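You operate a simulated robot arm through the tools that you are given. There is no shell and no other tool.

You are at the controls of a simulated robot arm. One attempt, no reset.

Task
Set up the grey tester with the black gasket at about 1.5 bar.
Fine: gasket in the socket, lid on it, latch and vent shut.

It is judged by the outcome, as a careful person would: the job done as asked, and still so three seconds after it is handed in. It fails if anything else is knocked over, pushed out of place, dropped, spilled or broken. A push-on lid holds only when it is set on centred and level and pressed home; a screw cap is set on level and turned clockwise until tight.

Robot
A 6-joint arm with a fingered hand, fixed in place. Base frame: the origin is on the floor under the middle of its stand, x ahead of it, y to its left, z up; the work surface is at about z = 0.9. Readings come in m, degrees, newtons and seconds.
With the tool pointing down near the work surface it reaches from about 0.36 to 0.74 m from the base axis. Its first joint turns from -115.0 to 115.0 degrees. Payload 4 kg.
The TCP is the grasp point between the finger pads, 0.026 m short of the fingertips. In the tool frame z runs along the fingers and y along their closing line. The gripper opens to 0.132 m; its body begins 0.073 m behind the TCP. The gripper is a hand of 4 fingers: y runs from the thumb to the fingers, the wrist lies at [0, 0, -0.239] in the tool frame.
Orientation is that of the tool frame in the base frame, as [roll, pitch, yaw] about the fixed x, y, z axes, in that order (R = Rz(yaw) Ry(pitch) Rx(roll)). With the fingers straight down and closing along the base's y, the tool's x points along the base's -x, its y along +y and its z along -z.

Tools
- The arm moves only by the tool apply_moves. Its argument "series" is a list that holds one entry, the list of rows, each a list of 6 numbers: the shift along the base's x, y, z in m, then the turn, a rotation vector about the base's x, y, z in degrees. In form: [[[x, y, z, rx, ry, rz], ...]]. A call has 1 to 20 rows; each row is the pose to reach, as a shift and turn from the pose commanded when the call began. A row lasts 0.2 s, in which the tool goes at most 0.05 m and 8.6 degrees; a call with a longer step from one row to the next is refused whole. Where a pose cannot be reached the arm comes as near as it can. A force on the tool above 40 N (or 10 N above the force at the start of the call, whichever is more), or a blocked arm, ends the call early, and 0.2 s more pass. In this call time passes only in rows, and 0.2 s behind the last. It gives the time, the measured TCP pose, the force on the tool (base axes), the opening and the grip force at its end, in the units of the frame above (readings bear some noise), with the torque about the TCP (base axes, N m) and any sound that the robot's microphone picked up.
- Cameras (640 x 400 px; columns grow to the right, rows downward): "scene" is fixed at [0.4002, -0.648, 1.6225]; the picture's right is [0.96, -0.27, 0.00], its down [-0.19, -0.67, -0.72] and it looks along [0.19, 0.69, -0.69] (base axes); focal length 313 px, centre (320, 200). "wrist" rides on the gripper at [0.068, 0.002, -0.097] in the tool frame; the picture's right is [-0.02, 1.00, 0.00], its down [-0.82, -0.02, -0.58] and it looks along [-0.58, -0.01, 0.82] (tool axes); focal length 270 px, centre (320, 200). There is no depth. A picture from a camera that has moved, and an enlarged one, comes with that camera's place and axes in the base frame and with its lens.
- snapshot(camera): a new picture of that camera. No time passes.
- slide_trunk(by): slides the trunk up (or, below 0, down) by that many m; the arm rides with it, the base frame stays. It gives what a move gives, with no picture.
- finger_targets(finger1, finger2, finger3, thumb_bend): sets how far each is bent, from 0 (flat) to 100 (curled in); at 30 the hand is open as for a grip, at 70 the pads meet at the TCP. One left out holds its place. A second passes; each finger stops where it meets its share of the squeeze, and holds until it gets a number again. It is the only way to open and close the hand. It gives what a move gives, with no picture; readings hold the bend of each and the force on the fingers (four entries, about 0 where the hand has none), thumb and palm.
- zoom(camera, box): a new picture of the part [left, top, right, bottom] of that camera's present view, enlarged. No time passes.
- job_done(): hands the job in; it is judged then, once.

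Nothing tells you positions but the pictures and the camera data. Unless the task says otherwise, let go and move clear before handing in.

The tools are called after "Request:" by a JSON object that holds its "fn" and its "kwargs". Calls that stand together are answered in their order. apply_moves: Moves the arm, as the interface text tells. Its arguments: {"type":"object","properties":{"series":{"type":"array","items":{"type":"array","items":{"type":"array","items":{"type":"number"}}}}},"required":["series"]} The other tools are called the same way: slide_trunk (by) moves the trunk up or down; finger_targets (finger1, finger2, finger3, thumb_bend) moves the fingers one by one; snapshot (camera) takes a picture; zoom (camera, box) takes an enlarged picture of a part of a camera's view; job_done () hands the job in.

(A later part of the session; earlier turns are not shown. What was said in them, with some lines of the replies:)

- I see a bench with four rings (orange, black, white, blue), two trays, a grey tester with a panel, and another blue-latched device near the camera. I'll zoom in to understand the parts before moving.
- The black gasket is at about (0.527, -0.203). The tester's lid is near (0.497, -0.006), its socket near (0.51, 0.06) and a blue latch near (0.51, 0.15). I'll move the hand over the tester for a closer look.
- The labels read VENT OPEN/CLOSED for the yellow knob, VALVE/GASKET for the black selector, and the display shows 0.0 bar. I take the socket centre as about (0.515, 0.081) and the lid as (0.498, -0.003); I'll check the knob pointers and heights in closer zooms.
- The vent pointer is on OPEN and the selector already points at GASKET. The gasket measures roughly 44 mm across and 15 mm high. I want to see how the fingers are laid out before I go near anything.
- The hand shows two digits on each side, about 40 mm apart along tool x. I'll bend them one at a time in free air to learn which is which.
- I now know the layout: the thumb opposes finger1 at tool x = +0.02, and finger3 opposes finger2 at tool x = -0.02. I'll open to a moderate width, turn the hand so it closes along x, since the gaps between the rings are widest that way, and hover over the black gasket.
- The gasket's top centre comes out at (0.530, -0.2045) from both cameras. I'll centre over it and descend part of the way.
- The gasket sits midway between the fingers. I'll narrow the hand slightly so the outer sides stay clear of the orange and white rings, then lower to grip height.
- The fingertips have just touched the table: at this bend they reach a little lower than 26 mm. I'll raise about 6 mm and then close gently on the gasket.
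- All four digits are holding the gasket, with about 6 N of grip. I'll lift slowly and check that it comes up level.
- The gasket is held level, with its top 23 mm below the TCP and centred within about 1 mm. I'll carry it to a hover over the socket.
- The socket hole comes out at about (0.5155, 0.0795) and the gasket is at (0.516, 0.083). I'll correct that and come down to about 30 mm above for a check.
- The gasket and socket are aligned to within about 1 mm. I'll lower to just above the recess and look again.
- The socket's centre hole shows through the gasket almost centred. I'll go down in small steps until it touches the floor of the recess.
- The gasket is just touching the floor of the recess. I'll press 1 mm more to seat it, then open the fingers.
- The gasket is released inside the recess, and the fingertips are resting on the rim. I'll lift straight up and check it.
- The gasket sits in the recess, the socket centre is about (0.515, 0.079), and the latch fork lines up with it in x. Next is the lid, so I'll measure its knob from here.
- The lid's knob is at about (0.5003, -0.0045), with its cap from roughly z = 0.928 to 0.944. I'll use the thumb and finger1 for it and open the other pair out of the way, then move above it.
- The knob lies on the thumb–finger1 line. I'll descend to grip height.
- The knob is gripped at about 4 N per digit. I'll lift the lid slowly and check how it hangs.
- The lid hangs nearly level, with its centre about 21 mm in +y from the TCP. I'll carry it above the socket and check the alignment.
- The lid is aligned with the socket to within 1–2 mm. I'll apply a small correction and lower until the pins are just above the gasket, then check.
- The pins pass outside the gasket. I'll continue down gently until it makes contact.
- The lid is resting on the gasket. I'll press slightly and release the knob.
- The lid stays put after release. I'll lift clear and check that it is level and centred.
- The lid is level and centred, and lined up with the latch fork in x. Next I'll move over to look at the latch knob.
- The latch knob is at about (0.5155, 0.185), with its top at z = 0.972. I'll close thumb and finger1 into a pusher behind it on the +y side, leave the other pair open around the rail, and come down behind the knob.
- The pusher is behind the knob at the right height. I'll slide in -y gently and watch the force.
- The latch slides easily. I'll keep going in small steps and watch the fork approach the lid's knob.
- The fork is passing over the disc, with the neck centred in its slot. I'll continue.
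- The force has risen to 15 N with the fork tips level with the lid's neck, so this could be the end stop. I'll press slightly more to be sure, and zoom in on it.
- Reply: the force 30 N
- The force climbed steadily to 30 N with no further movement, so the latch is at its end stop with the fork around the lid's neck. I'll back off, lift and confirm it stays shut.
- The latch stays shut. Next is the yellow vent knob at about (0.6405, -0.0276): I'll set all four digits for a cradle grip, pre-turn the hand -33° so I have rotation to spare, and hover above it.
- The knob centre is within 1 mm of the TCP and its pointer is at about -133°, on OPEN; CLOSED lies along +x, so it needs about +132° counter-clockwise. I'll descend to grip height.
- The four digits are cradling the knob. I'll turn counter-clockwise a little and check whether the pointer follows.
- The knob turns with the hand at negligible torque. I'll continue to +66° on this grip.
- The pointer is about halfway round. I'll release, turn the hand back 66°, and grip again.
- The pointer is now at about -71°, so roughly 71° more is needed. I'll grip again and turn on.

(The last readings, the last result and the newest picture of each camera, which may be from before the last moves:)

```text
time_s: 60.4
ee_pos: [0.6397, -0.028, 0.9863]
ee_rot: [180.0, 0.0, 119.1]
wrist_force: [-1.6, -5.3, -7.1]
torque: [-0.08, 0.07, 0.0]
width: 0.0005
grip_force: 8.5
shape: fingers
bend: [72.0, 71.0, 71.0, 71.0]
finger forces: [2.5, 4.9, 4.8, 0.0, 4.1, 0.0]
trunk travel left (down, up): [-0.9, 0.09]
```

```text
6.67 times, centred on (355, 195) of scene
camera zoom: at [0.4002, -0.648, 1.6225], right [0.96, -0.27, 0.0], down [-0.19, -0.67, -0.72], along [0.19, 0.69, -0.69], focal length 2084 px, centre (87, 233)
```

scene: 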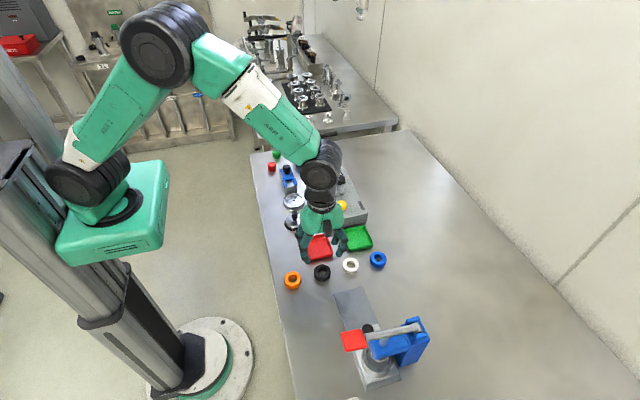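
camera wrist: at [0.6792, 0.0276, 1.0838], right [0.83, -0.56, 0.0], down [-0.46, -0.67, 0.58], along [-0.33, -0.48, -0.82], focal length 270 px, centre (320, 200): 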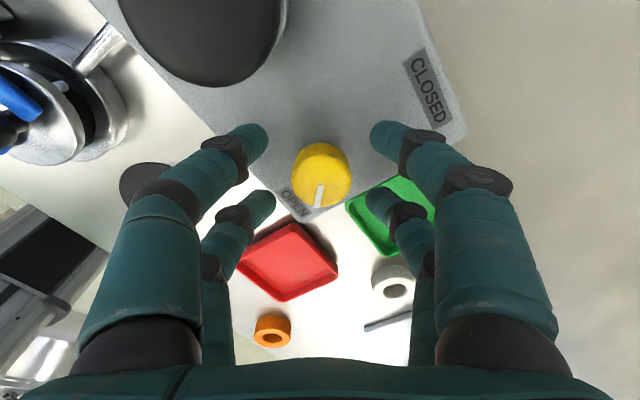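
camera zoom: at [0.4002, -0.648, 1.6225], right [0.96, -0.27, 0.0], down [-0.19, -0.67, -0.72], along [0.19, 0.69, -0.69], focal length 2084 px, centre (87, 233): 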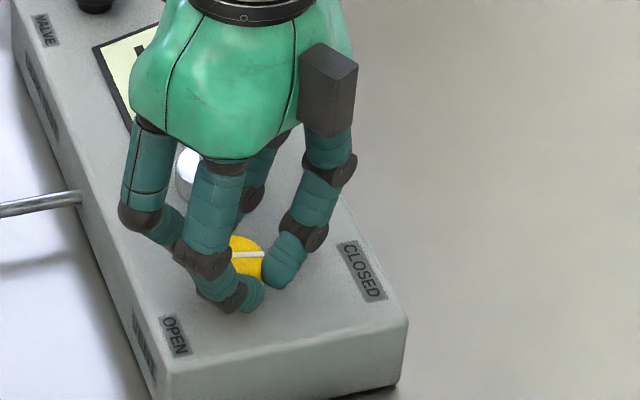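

Request:
{"fn": "apply_moves", "kwargs": {"series": [[[0, 0, 0, 0, 0, 5], [0, 0, 0, 0, 0, 10], [0, 0, 0, 0, 0, 13]]]}}

Request:
{"fn": "zoom", "kwargs": {"camera": "wrist", "box": [240, 110, 400, 230]}}

Request:
{"fn": "snapshot", "kwargs": {"camera": "wrist"}}

```text
time_s: 61.2
ee_pos: [0.6399, -0.0295, 0.9859]
ee_rot: [180.0, 0.0, 132.0]
wrist_force: [-2.1, -3.9, -6.7]
torque: [-0.05, 0.07, -0.03]
width: 0.0004
grip_force: 7.9
shape: fingers
bend: [72.0, 71.0, 71.0, 71.0]
finger forces: [2.9, 4.4, 4.5, 0.0, 4.9, 0.0]
trunk travel left (down, up): [-0.9, 0.09]
```

```text
3.33 times, centred on (320, 170) of wrist
camera zoom: at [0.5959, 0.0224, 1.0834], right [0.76, 0.65, 0.0], down [0.53, -0.62, 0.58], along [0.38, -0.44, -0.82], focal length 901 px, centre (320, 300)
```

zoom: 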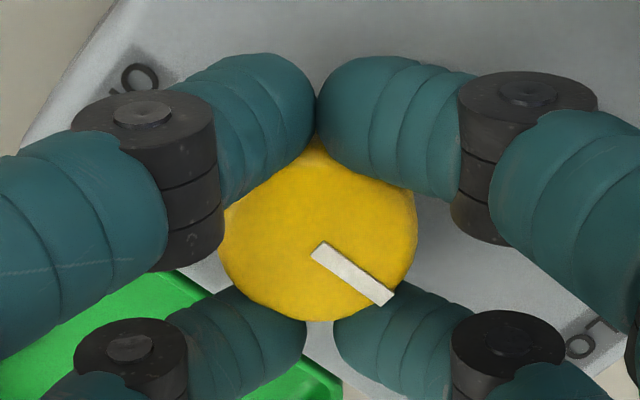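

```text
taken
camera wrist: at [0.5959, 0.0224, 1.0834], right [0.76, 0.65, 0.0], down [0.53, -0.62, 0.58], along [0.38, -0.44, -0.82], focal length 270 px, centre (320, 200)
```

wrist: 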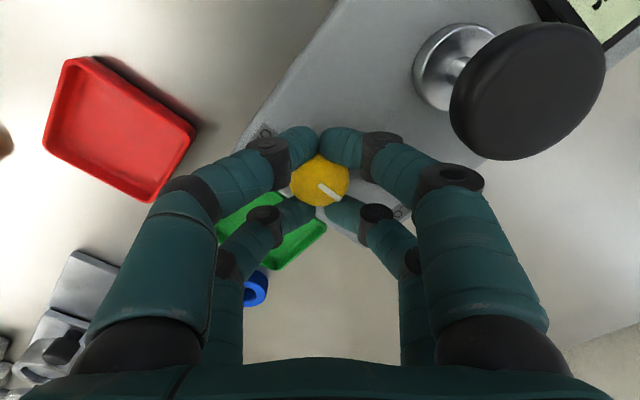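

The pointer now reads about 0°, at CLOSED. I'll nudge 4° more to see whether there is a stop.

Request:
{"fn": "apply_moves", "kwargs": {"series": [[[0, 0, 0, 0, 0, 2.5], [0, 0, 0, 0, 0, 5]]]}}

Request:
{"fn": "zoom", "kwargs": {"camera": "wrist", "box": [240, 110, 400, 230]}}

```text
time_s: 61.8
ee_pos: [0.6413, -0.0287, 0.9854]
ee_rot: [180.0, -0.1, 137.1]
wrist_force: [-1.5, -2.6, -5.5]
torque: [-0.02, 0.01, -0.07]
width: 0.0005
grip_force: 9.5
shape: fingers
bend: [72.0, 71.0, 71.0, 71.0]
finger forces: [3.0, 5.4, 4.1, 0.1, 5.6, 0.1]
trunk travel left (down, up): [-0.9, 0.09]
```

```text
3.33 times, centred on (320, 170) of wrist
camera zoom: at [0.5918, 0.0184, 1.0832], right [0.7, 0.71, 0.0], down [0.58, -0.57, 0.58], along [0.41, -0.4, -0.82], focal length 901 px, centre (320, 300)
```

zoom: 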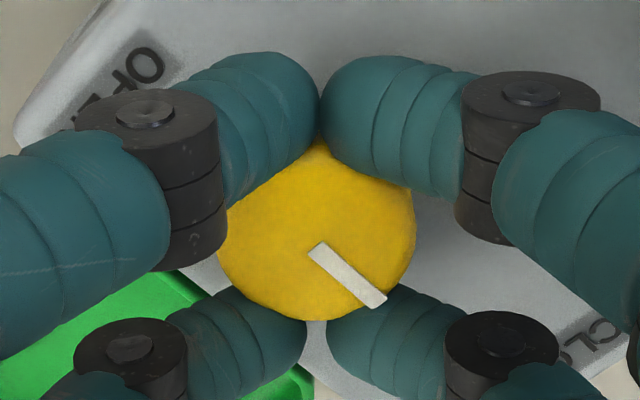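

The knob now lags behind the hand and the torque is rising, so it has reached its stop. I'll release, lift and check.

Request:
{"fn": "finger_targets", "kwargs": {"finger1": 57, "finger2": 57, "finger3": 57, "thumb_bend": 57}}

Request:
{"fn": "apply_moves", "kwargs": {"series": [[[0, 0, 0.02, 0, 0, 0], [0, 0, 0.05, 0, 0, 0], [0, 0, 0.09, 0, 0, 0]]]}}

Request:
{"fn": "snapshot", "kwargs": {"camera": "wrist"}}

Request:
{"fn": "zoom", "kwargs": {"camera": "scene", "box": [280, 140, 392, 230]}}

Request:
{"fn": "zoom", "kwargs": {"camera": "scene", "box": [325, 185, 385, 225]}}

```text
time_s: 62.8
ee_pos: [0.6405, -0.028, 0.9874]
ee_rot: [-180.0, 0.0, 137.1]
wrist_force: [-0.5, 1.2, 0.5]
torque: [-0.01, -0.01, -0.03]
width: 0.0451
grip_force: 0.1
shape: fingers
bend: [56.0, 56.0, 56.0, 56.0]
finger forces: [0.0, 0.0, 0.0, 0.0, 0.0, 0.1]
trunk travel left (down, up): [-0.9, 0.09]
```

```text
time_s: 63.6
ee_pos: [0.6397, -0.0277, 1.0756]
ee_rot: [180.0, 0.0, 137.0]
wrist_force: [0.4, -0.8, -0.5]
torque: [0.01, 0.0, -0.03]
width: 0.0455
grip_force: 0.1
shape: fingers
bend: [56.0, 56.0, 56.0, 56.0]
finger forces: [0.0, 0.1, 0.0, 0.0, 0.1, 0.0]
trunk travel left (down, up): [-0.9, 0.09]
```

```text
taken
camera wrist: at [0.591, 0.02, 1.1737], right [0.7, 0.71, 0.0], down [0.58, -0.57, 0.58], along [0.41, -0.4, -0.82], focal length 270 px, centre (320, 200)
```

wrist: 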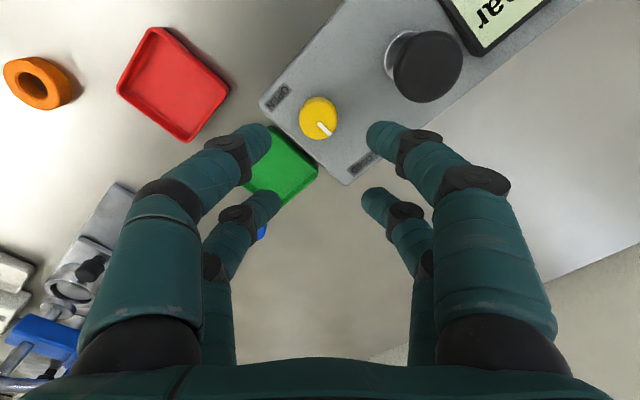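

```text
4.44 times, centred on (336, 185) of scene
camera zoom: at [0.4002, -0.648, 1.6225], right [0.96, -0.27, 0.0], down [-0.19, -0.67, -0.72], along [0.19, 0.69, -0.69], focal length 1389 px, centre (249, 267)
```

zoom: 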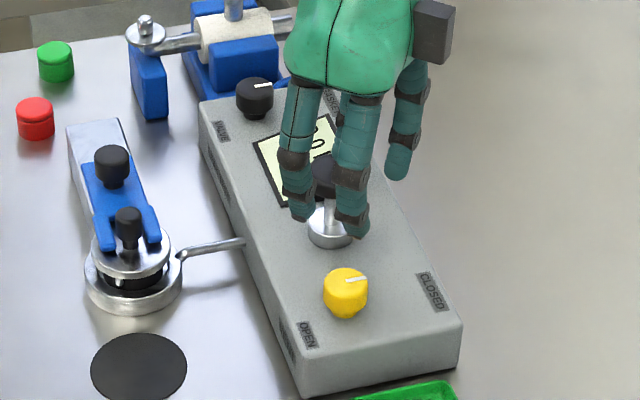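

```text
10.00 times, centred on (355, 205) of scene
camera zoom: at [0.4002, -0.648, 1.6225], right [0.96, -0.27, 0.0], down [-0.19, -0.67, -0.72], along [0.19, 0.69, -0.69], focal length 3126 px, centre (-30, 150)
```

zoom: 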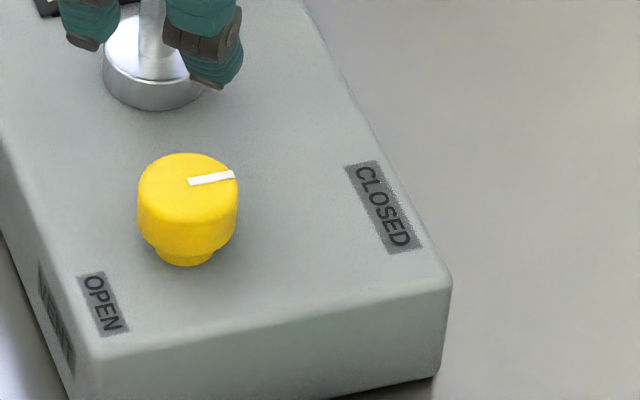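

The vent pointer now points at CLOSED, parallel to the selector's GASKET pointer. Next is the pump plunger at about (0.653, 0.0465), top z ≈ 1.0: I'll close thumb and finger1 as a pressing tip, open the other pair, and bring the hand back to its original yaw.

Request:
{"fn": "finger_targets", "kwargs": {"finger1": 70, "finger2": 28, "finger3": 28, "thumb_bend": 70}}

Request:
{"fn": "apply_moves", "kwargs": {"series": [[[0.005, 0.012, 0.004, 0, 0, 7], [0.01, 0.024, 0.004, 0, 0, 14], [0.016, 0.036, 0.004, 0, 0, 21], [0.022, 0.049, 0.004, 0, 0, 28], [0.028, 0.062, 0.004, 0, 0, 35.5], [0.0333, 0.0742, 0, 0, 0, 43]]]}}

Request:
{"fn": "snapshot", "kwargs": {"camera": "wrist"}}

Request:
{"fn": "zoom", "kwargs": {"camera": "scene", "box": [280, 120, 392, 220]}}

```text
time_s: 64.6
ee_pos: [0.64, -0.0271, 1.0748]
ee_rot: [180.0, 0.0, 137.0]
wrist_force: [0.0, 0.2, 0.9]
torque: [-0.02, -0.03, 0.0]
width: 0.0017
grip_force: 0.1
shape: fingers
bend: [70.0, 28.0, 28.0, 70.0]
finger forces: [0.0, 0.1, 0.0, 0.1, 0.0, 0.0]
trunk travel left (down, up): [-0.9, 0.09]
```

```text
time_s: 66.0
ee_pos: [0.6718, 0.0477, 1.076]
ee_rot: [179.9, 0.0, -179.9]
wrist_force: [-0.5, -0.1, 0.1]
torque: [0.0, 0.01, -0.01]
width: 0.0014
grip_force: 0.1
shape: fingers
bend: [70.0, 28.0, 28.0, 70.0]
finger forces: [0.0, 0.1, 0.0, 0.0, 0.1, 0.1]
trunk travel left (down, up): [-0.9, 0.09]
```

```text
taken
camera wrist: at [0.605, 0.0488, 1.1725], right [0.02, 1.0, 0.0], down [0.82, -0.02, 0.58], along [0.58, -0.01, -0.82], focal length 270 px, centre (320, 200)
```

wrist: 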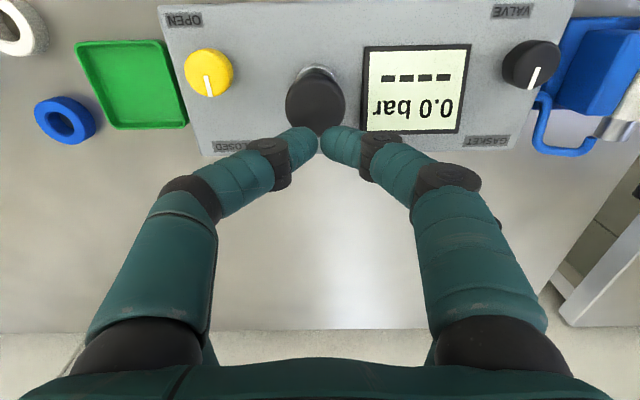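

```text
4.00 times, centred on (336, 170) of scene
camera zoom: at [0.4002, -0.648, 1.6225], right [0.96, -0.27, 0.0], down [-0.19, -0.67, -0.72], along [0.19, 0.69, -0.69], focal length 1250 px, centre (256, 320)
```

zoom: 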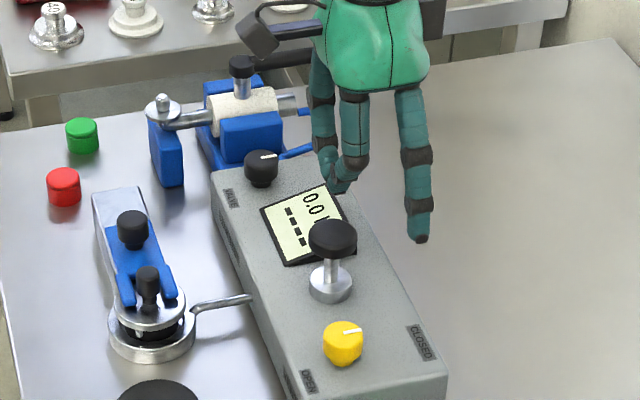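

From here the display is fully readable and the mushroom head is at about (0.654, 0.046). I'll adjust and lower towards it.

Request:
{"fn": "apply_moves", "kwargs": {"series": [[[0.001, -0.001, -0.015, 0, 0, 0], [0.002, -0.0015, -0.03, 0, 0, 0], [0.002, -0.0015, -0.038, 0, 0, 0]]]}}

Request:
{"fn": "snapshot", "kwargs": {"camera": "wrist"}}

Request:
{"fn": "zoom", "kwargs": {"camera": "scene", "box": [310, 130, 374, 210]}}

```text
time_s: 66.8
ee_pos: [0.6735, 0.0456, 1.0376]
ee_rot: [-180.0, 0.0, 180.0]
wrist_force: [-0.4, 0.0, 0.5]
torque: [0.02, 0.0, 0.02]
width: 0.0015
grip_force: 0.1
shape: fingers
bend: [70.0, 28.0, 28.0, 70.0]
finger forces: [0.1, 0.0, 0.0, 0.1, 0.0, 0.1]
trunk travel left (down, up): [-0.9, 0.09]
```

```text
taken
camera wrist: at [0.6062, 0.0463, 1.135], right [0.02, 1.0, 0.0], down [0.82, -0.02, 0.58], along [0.58, -0.01, -0.82], focal length 270 px, centre (320, 200)
```

wrist: 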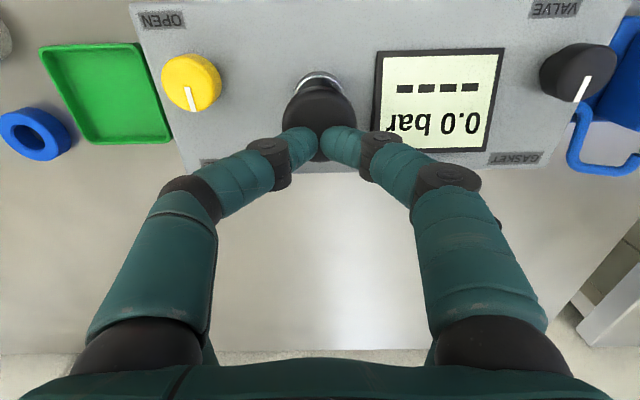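

```text
5.00 times, centred on (342, 170) of scene
camera zoom: at [0.4002, -0.648, 1.6225], right [0.96, -0.27, 0.0], down [-0.19, -0.67, -0.72], along [0.19, 0.69, -0.69], focal length 1563 px, centre (210, 350)
```

zoom: 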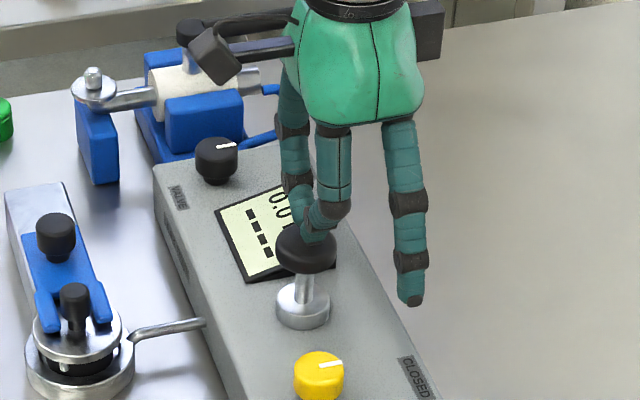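

Request:
{"fn": "apply_moves", "kwargs": {"series": [[[0, 0, -0.004, 0, 0, 0], [0, 0, -0.008, 0, 0, 0], [0, 0, -0.012, 0, 0, 0]]]}}

Request:
{"fn": "snapshot", "kwargs": {"camera": "wrist"}}

Request:
{"fn": "zoom", "kwargs": {"camera": "scene", "box": [320, 150, 364, 205]}}

```text
time_s: 67.6
ee_pos: [0.6751, 0.045, 1.026]
ee_rot: [-179.9, -0.1, 179.9]
wrist_force: [-0.1, -0.7, 1.8]
torque: [0.02, 0.05, -0.02]
width: 0.0008
grip_force: 1.6
shape: fingers
bend: [70.0, 28.0, 28.0, 70.0]
finger forces: [1.5, 0.0, 0.0, 0.1, 1.1, 0.0]
trunk travel left (down, up): [-0.9, 0.09]
```

```text
taken
camera wrist: at [0.6064, 0.0461, 1.1233], right [0.02, 1.0, 0.0], down [0.82, -0.02, 0.58], along [0.58, -0.01, -0.82], focal length 270 px, centre (320, 200)
```

wrist: 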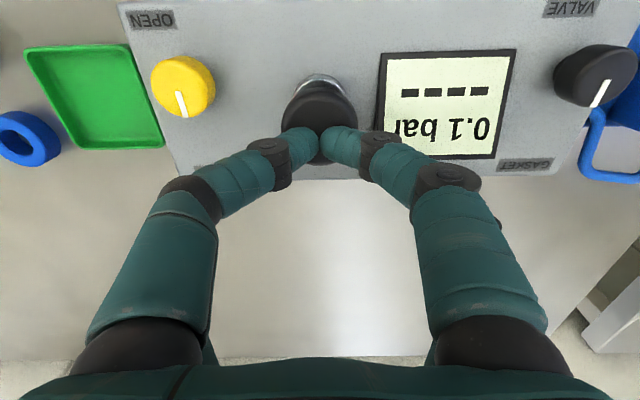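

```text
7.27 times, centred on (342, 178) of scene
camera zoom: at [0.4002, -0.648, 1.6225], right [0.96, -0.27, 0.0], down [-0.19, -0.67, -0.72], along [0.19, 0.69, -0.69], focal length 2274 px, centre (160, 364)
```

zoom: 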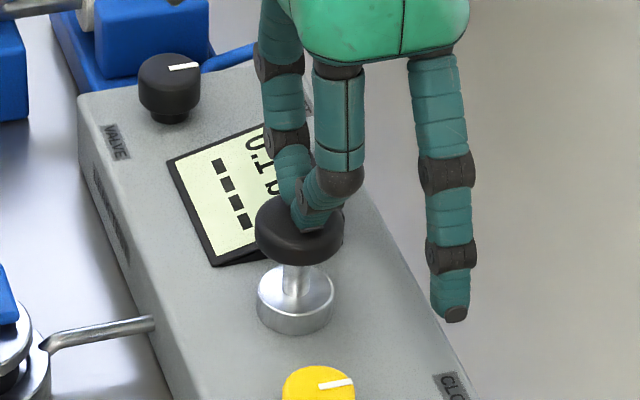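

The gauge rose to 0.1 bar as soon as I pressed, so the seal is holding. I'll keep pressing in small steps and read the gauge.

Request:
{"fn": "apply_moves", "kwargs": {"series": [[[0, 0, -0.003, 0, 0, 0], [0, 0, -0.006, 0, 0, 0]]]}}

Request:
{"fn": "zoom", "kwargs": {"camera": "wrist", "box": [260, 20, 580, 220]}}

```text
time_s: 68.2
ee_pos: [0.6743, 0.044, 1.0209]
ee_rot: [179.9, 0.1, -179.9]
wrist_force: [0.1, 1.0, 3.5]
torque: [0.04, 0.1, 0.0]
width: 0.0006
grip_force: 2.5
shape: fingers
bend: [70.0, 28.0, 28.0, 70.0]
finger forces: [2.8, 0.0, 0.0, 0.0, 1.3, 0.1]
trunk travel left (down, up): [-0.9, 0.09]
```

```text
2.00 times, centred on (420, 120) of wrist
camera zoom: at [0.6067, 0.0458, 1.1177], right [0.02, 1.0, 0.0], down [0.82, -0.02, 0.58], along [0.58, -0.01, -0.82], focal length 541 px, centre (120, 360)
```

zoom: 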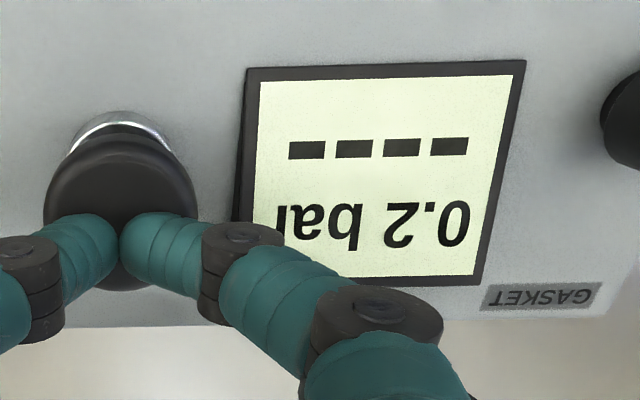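

Request:
{"fn": "apply_moves", "kwargs": {"series": [[[0, 0, -0.003, 0, 0, 0], [0, 0, -0.006, 0, 0, 0], [0, 0, -0.009, 0, 0, 0]]]}}

Request:
{"fn": "zoom", "kwargs": {"camera": "wrist", "box": [260, 20, 580, 220]}}

Request:
{"fn": "zoom", "kwargs": {"camera": "scene", "box": [320, 150, 364, 205]}}

```text
time_s: 69.0
ee_pos: [0.674, 0.0449, 1.0119]
ee_rot: [-179.9, 0.0, -180.0]
wrist_force: [1.2, -0.3, 5.4]
torque: [0.0, 0.05, -0.02]
width: 0.0003
grip_force: 3.0
shape: fingers
bend: [70.0, 28.0, 28.0, 70.0]
finger forces: [2.5, 0.1, 0.0, 0.1, 2.9, 0.0]
trunk travel left (down, up): [-0.9, 0.09]
```

```text
2.00 times, centred on (420, 120) of wrist
camera zoom: at [0.6063, 0.0458, 1.1092], right [0.02, 1.0, 0.0], down [0.82, -0.02, 0.58], along [0.58, -0.01, -0.82], focal length 541 px, centre (120, 360)
```

zoom: 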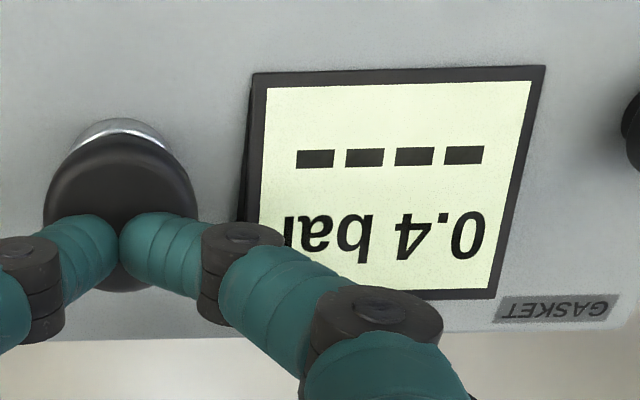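

```text
7.27 times, centred on (342, 178) of scene
camera zoom: at [0.4002, -0.648, 1.6225], right [0.96, -0.27, 0.0], down [-0.19, -0.67, -0.72], along [0.19, 0.69, -0.69], focal length 2274 px, centre (160, 364)
```

zoom: 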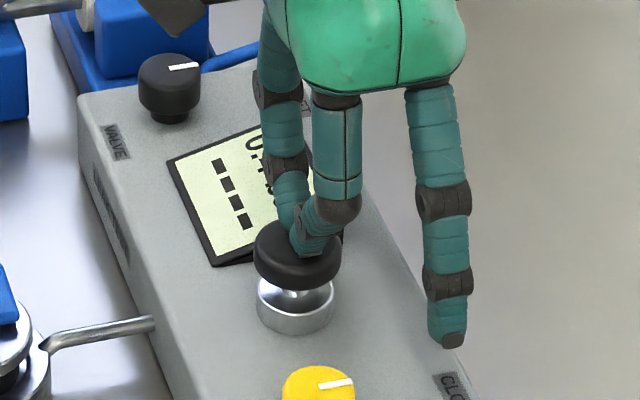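

Request:
{"fn": "apply_moves", "kwargs": {"series": [[[0, 0, -0.003, 0, 0, 0], [0, 0, -0.006, 0, 0, 0], [0, 0, -0.008, 0, 0, 0]]]}}

Request:
{"fn": "zoom", "kwargs": {"camera": "wrist", "box": [260, 20, 580, 220]}}

Request:
{"fn": "zoom", "kwargs": {"camera": "scene", "box": [320, 150, 364, 205]}}

```text
time_s: 69.8
ee_pos: [0.6738, 0.0439, 1.0046]
ee_rot: [-179.9, 0.0, -180.0]
wrist_force: [-0.8, 0.3, 10.5]
torque: [0.0, 0.23, -0.04]
width: 0.0002
grip_force: 5.2
shape: fingers
bend: [70.0, 28.0, 28.0, 70.0]
finger forces: [5.4, 0.0, 0.1, 0.0, 5.5, 0.1]
trunk travel left (down, up): [-0.9, 0.09]
```

```text
2.00 times, centred on (420, 120) of wrist
camera zoom: at [0.6061, 0.0456, 1.1014], right [0.02, 1.0, 0.0], down [0.82, -0.02, 0.58], along [0.58, -0.01, -0.82], focal length 541 px, centre (120, 360)
```

zoom: 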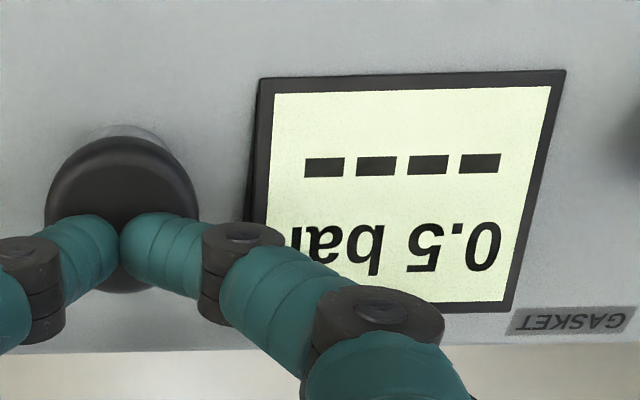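

```text
7.27 times, centred on (342, 178) of scene
camera zoom: at [0.4002, -0.648, 1.6225], right [0.96, -0.27, 0.0], down [-0.19, -0.67, -0.72], along [0.19, 0.69, -0.69], focal length 2274 px, centre (160, 364)
```

zoom: 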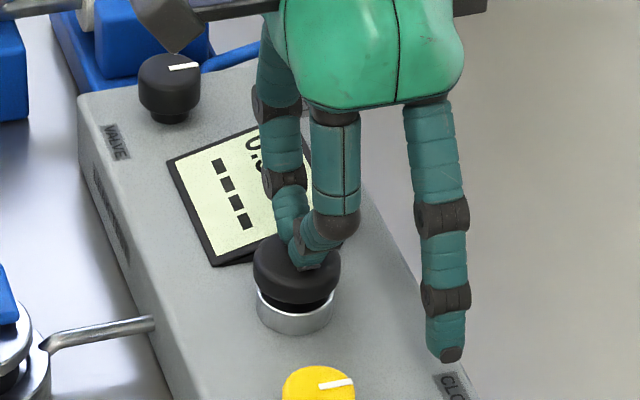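

One stroke gives about 0.5 bar and it is near the bottom. I'll let the plunger rise and see whether the pressure holds.

Request:
{"fn": "apply_moves", "kwargs": {"series": [[[0, 0, 0.005, 0, 0, 0], [0, 0, 0.01, 0, 0, 0], [0, 0, 0.016, 0, 0, 0], [0, 0, 0.022, 0, 0, 0], [0, 0, 0.028, 0, 0, 0]]]}}

Request:
{"fn": "zoom", "kwargs": {"camera": "wrist", "box": [260, 20, 580, 220]}}

Request:
{"fn": "zoom", "kwargs": {"camera": "scene", "box": [320, 150, 364, 205]}}

```text
time_s: 71.0
ee_pos: [0.6738, 0.0462, 1.0314]
ee_rot: [-180.0, 0.0, -179.9]
wrist_force: [-0.2, -0.5, 1.0]
torque: [-0.03, 0.02, -0.01]
width: 0.0002
grip_force: 1.1
shape: fingers
bend: [70.0, 28.0, 28.0, 70.0]
finger forces: [0.7, 0.1, 0.1, 0.0, 1.4, 0.0]
trunk travel left (down, up): [-0.9, 0.09]
```

```text
2.00 times, centred on (420, 120) of wrist
camera zoom: at [0.6058, 0.0463, 1.1283], right [0.02, 1.0, 0.0], down [0.82, -0.02, 0.58], along [0.58, -0.01, -0.82], focal length 541 px, centre (120, 360)
```

zoom: 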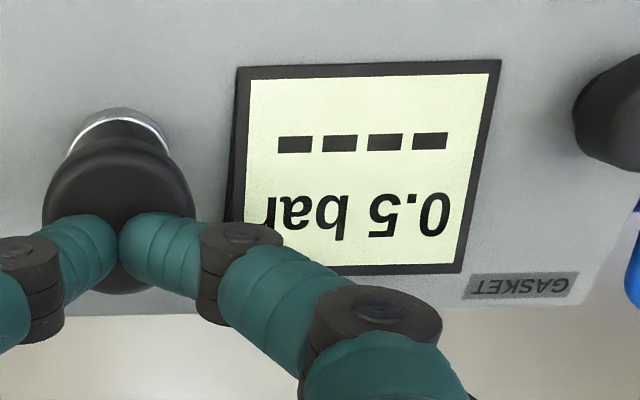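

```text
7.27 times, centred on (342, 178) of scene
camera zoom: at [0.4002, -0.648, 1.6225], right [0.96, -0.27, 0.0], down [-0.19, -0.67, -0.72], along [0.19, 0.69, -0.69], focal length 2274 px, centre (160, 364)
```

zoom: 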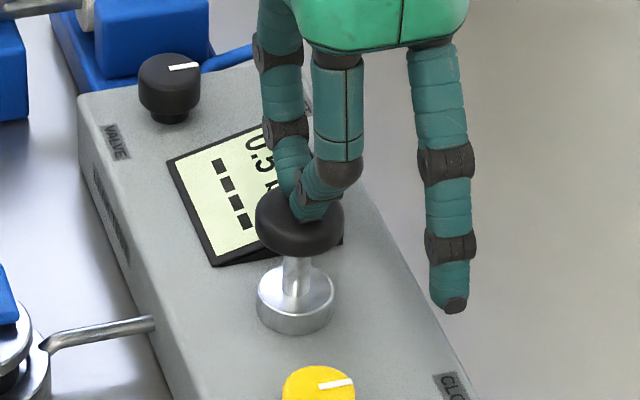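

The plunger springs back and the gauge holds 0.5 bar. I'll raise a little for a full return and make a second stroke.

Request:
{"fn": "apply_moves", "kwargs": {"series": [[[0, 0, 0.005, 0, 0, 0], [0, 0, 0.005, 0, 0, 0], [0, 0, 0, 0, 0, 0], [0, 0, -0.005, 0, 0, 0], [0, 0, -0.01, 0, 0, 0], [0, 0, -0.015, 0, 0, 0], [0, 0, -0.02, 0, 0, 0], [0, 0, -0.024, 0, 0, 0], [0, 0, -0.027, 0, 0, 0]]]}}

Request:
{"fn": "zoom", "kwargs": {"camera": "wrist", "box": [260, 20, 580, 220]}}

```text
time_s: 73.0
ee_pos: [0.6753, 0.0442, 1.0045]
ee_rot: [180.0, 0.0, -180.0]
wrist_force: [-0.5, -0.5, 6.2]
torque: [-0.03, 0.17, 0.04]
width: 0.0005
grip_force: 3.5
shape: fingers
bend: [70.0, 28.0, 28.0, 70.0]
finger forces: [2.5, 0.1, 0.0, 0.0, 4.4, 0.0]
trunk travel left (down, up): [-0.9, 0.09]
```

```text
2.00 times, centred on (420, 120) of wrist
camera zoom: at [0.606, 0.0453, 1.102], right [0.02, 1.0, 0.0], down [0.82, -0.02, 0.58], along [0.58, -0.01, -0.82], focal length 541 px, centre (120, 360)
```

zoom: 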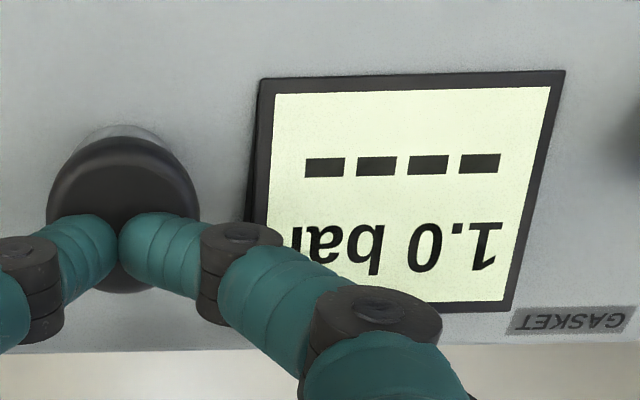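

That gives 1.0 bar. One more stroke, stopping just short of the bottom to read the gauge.

Request:
{"fn": "apply_moves", "kwargs": {"series": [[[0, 0, 0.006, 0, 0, 0], [0, 0, 0.013, 0, 0, 0], [0, 0, 0.02, 0, 0, 0], [0, 0, 0.027, 0, 0, 0], [0, 0, 0.032, 0, 0, 0], [0, 0, 0.032, 0, 0, 0], [0, 0, 0.027, 0, 0, 0], [0, 0, 0.022, 0, 0, 0], [0, 0, 0.017, 0, 0, 0], [0, 0, 0.012, 0, 0, 0], [0, 0, 0.007, 0, 0, 0]]]}}

Request:
{"fn": "zoom", "kwargs": {"camera": "wrist", "box": [260, 20, 580, 220]}}

```text
time_s: 75.4
ee_pos: [0.676, 0.0444, 1.012]
ee_rot: [-179.9, 0.0, -179.9]
wrist_force: [0.5, -0.4, 4.9]
torque: [-0.02, 0.09, -0.02]
width: 0.0007
grip_force: 2.5
shape: fingers
bend: [70.0, 28.0, 28.0, 70.0]
finger forces: [1.9, 0.0, 0.0, 0.0, 3.3, 0.0]
trunk travel left (down, up): [-0.9, 0.09]
```

```text
2.00 times, centred on (420, 120) of wrist
camera zoom: at [0.6064, 0.0455, 1.1096], right [0.02, 1.0, 0.0], down [0.82, -0.02, 0.58], along [0.58, -0.01, -0.82], focal length 541 px, centre (120, 360)
```

zoom: 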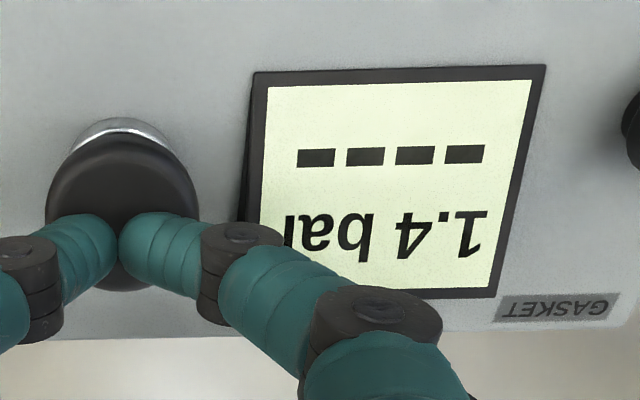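

It reads 1.4 bar. I'll press a few millimetres more to reach 1.5.

Request:
{"fn": "apply_moves", "kwargs": {"series": [[[0, 0, -0.003, 0, 0, 0], [0, 0, -0.0045, 0, 0, 0]]]}}

Request:
{"fn": "zoom", "kwargs": {"camera": "wrist", "box": [260, 20, 580, 220]}}

```text
time_s: 76.0
ee_pos: [0.6754, 0.0445, 1.0081]
ee_rot: [-179.9, 0.1, -179.9]
wrist_force: [-1.9, -0.4, 5.7]
torque: [-0.02, 0.16, 0.0]
width: 0.0008
grip_force: 2.9
shape: fingers
bend: [70.0, 28.0, 28.0, 70.0]
finger forces: [2.5, 0.1, 0.0, 0.1, 3.6, 0.0]
trunk travel left (down, up): [-0.9, 0.09]
```

```text
2.00 times, centred on (420, 120) of wrist
camera zoom: at [0.6066, 0.0454, 1.1049], right [0.02, 1.0, 0.0], down [0.82, -0.02, 0.58], along [0.58, -0.01, -0.82], focal length 541 px, centre (120, 360)
```

zoom: 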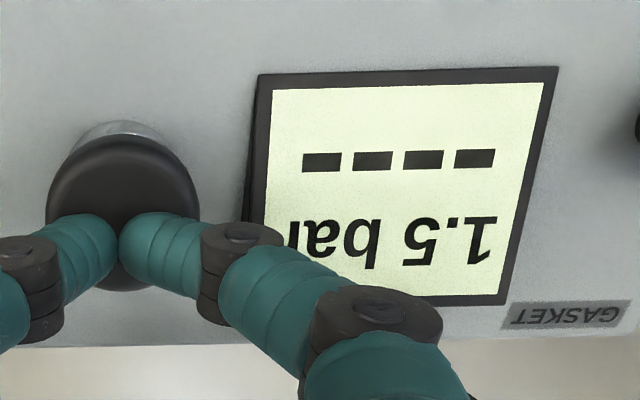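

The gauge reads 1.5 bar. I'll lift off the plunger, let it return, and watch whether the pressure holds.

Request:
{"fn": "apply_moves", "kwargs": {"series": [[[0, 0, 0.006, 0, 0, 0], [0, 0, 0.013, 0, 0, 0], [0, 0, 0.02, 0, 0, 0], [0, 0, 0.03, 0, 0, 0], [0, 0, 0.045, 0, 0, 0], [0, 0, 0.07, 0, 0, 0]]]}}

Request:
{"fn": "zoom", "kwargs": {"camera": "wrist", "box": [160, 0, 580, 220]}}

Request:
{"fn": "zoom", "kwargs": {"camera": "scene", "box": [270, 130, 390, 230]}}

```text
time_s: 77.4
ee_pos: [0.6749, 0.0458, 1.0754]
ee_rot: [-180.0, 0.0, 180.0]
wrist_force: [-0.2, -0.1, -0.6]
torque: [0.0, -0.03, -0.01]
width: 0.0007
grip_force: 0.0
shape: fingers
bend: [70.0, 28.0, 28.0, 70.0]
finger forces: [0.0, 0.1, 0.0, 0.0, 0.0, 0.1]
trunk travel left (down, up): [-0.9, 0.09]
```

```text
1.52 times, centred on (370, 110) of wrist
camera zoom: at [0.6067, 0.0464, 1.1735], right [0.02, 1.0, 0.0], down [0.82, -0.02, 0.58], along [0.58, -0.01, -0.82], focal length 412 px, centre (244, 337)
```

zoom: 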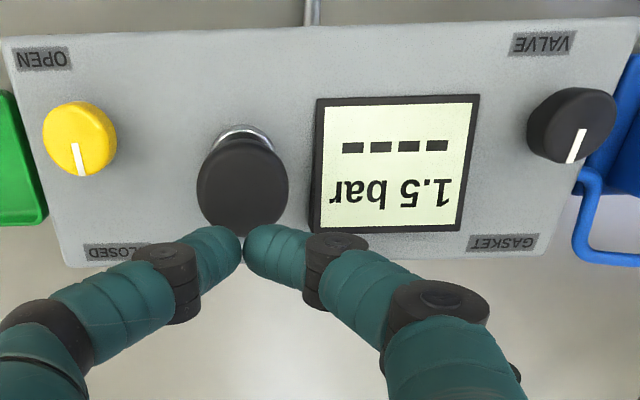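

```text
4.00 times, centred on (330, 180) of scene
camera zoom: at [0.4002, -0.648, 1.6225], right [0.96, -0.27, 0.0], down [-0.19, -0.67, -0.72], along [0.19, 0.69, -0.69], focal length 1250 px, centre (280, 280)
```

zoom: 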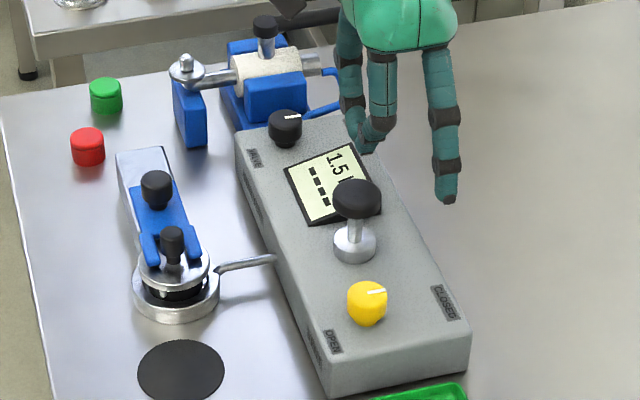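

1.5 bar is holding with the plunger back up. I'll move the arm up and clear, letting a few seconds pass, and then read the gauge again to check for a leak.

Request:
{"fn": "apply_moves", "kwargs": {"series": [[[0, 0, 0.04, 0, 0, 0], [0, 0, 0.08, 0, 0, 0], [-0.02, -0.015, 0.115, 0, 0, 0], [-0.05, -0.035, 0.14, 0, 0, 0], [-0.085, -0.055, 0.16, 0, 0, 0], [-0.12, -0.08, 0.175, 0, 0, 0], [-0.155, -0.11, 0.185, 0, 0, 0], [-0.19, -0.14, 0.195, 0, 0, 0], [-0.225, -0.165, 0.2, 0, 0, 0], [-0.255, -0.195, 0.205, 0, 0, 0], [-0.278, -0.22, 0.21, 0, 0, 0]]]}}

Request:
{"fn": "finger_targets", "kwargs": {"finger1": 30, "finger2": 30, "finger3": 30, "thumb_bend": 30}}

Request:
{"fn": "snapshot", "kwargs": {"camera": "scene"}}

Request:
{"fn": "zoom", "kwargs": {"camera": "scene", "box": [270, 140, 366, 220]}}

Request:
{"fn": "snapshot", "kwargs": {"camera": "wrist"}}

```text
time_s: 79.8
ee_pos: [0.3955, -0.1736, 1.2866]
ee_rot: [180.0, 0.1, -179.8]
wrist_force: [-0.3, -0.1, 0.4]
torque: [0.01, -0.03, 0.02]
width: 0.0012
grip_force: 0.1
shape: fingers
bend: [70.0, 28.0, 28.0, 70.0]
finger forces: [0.0, 0.0, 0.0, 0.1, 0.0, 0.0]
trunk travel left (down, up): [-0.9, 0.09]
```

```text
time_s: 80.8
ee_pos: [0.3965, -0.1729, 1.2846]
ee_rot: [179.9, 0.0, -179.9]
wrist_force: [0.8, -0.4, 0.0]
torque: [-0.02, 0.02, 0.02]
width: 0.1325
grip_force: 0.1
shape: fingers
bend: [30.0, 30.0, 30.0, 30.0]
finger forces: [0.0, 0.0, 0.0, 0.0, 0.0, 0.0]
trunk travel left (down, up): [-0.9, 0.09]
```

```text
taken
```

scene: 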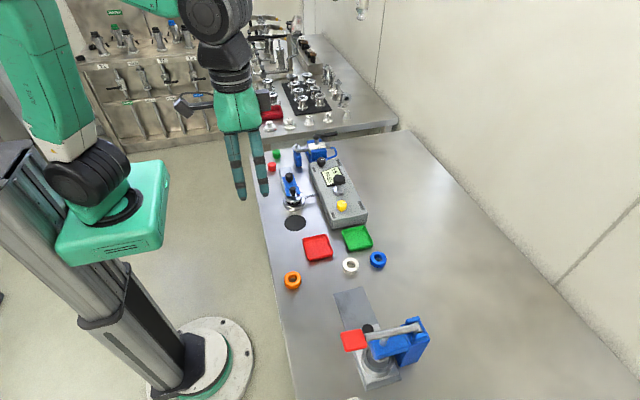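

```text
5.00 times, centred on (318, 180) of scene
camera zoom: at [0.4002, -0.648, 1.6225], right [0.96, -0.27, 0.0], down [-0.19, -0.67, -0.72], along [0.19, 0.69, -0.69], focal length 1563 px, centre (330, 300)
```

zoom: 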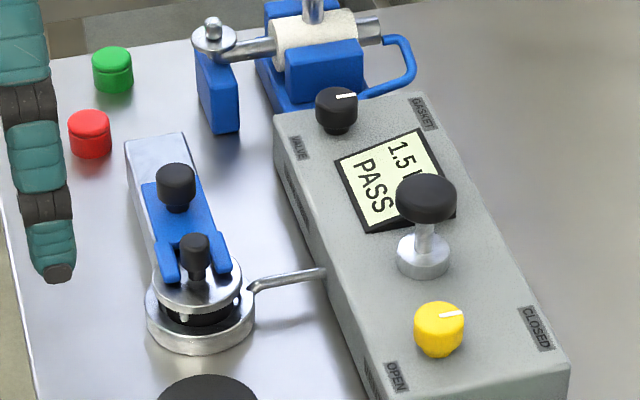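

```text
taken
camera wrist: at [0.3285, -0.1727, 1.3821], right [0.02, 1.0, 0.0], down [0.82, -0.02, 0.58], along [0.58, -0.01, -0.82], focal length 270 px, centre (320, 200)
```

wrist: 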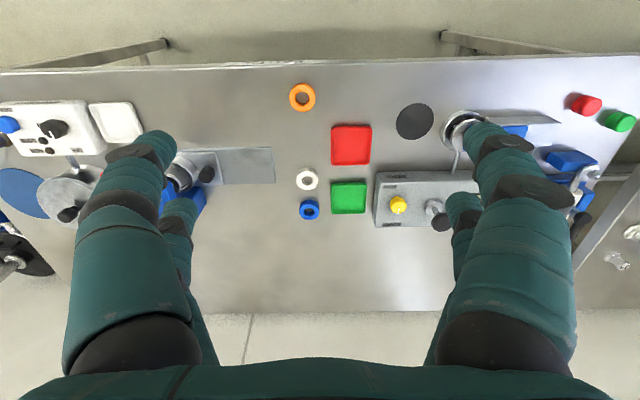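

The display shows 1.5 bar and PASS. The gasket and lid are in place, the latch and vent are shut, and nothing else has moved. The arm is clear, so I'm handing in the job.

Request:
{"fn": "job_done", "kwargs": {}}

```text
The job is handed in.
```

The grey tester is set up with the black gasket. It held 1.5 bar for about five seconds after the last pump stroke, and the display then showed PASS. I handed the job in at that point.

- **Gasket and lid:** the black gasket sits in the socket, about 2 mm off centre, and the lid rests level on it.
- **Latch:** it is pushed to its end stop, with the fork around the lid's neck.
- **Vent:** the yellow knob is turned to CLOSED, where it met its stop. The selector was already on GASKET, so I left it alone.
- **Pressure:** it took three pump strokes, and the plunger is back up.

Nothing else on the bench was moved, and the arm is back at its starting position with the hand open.
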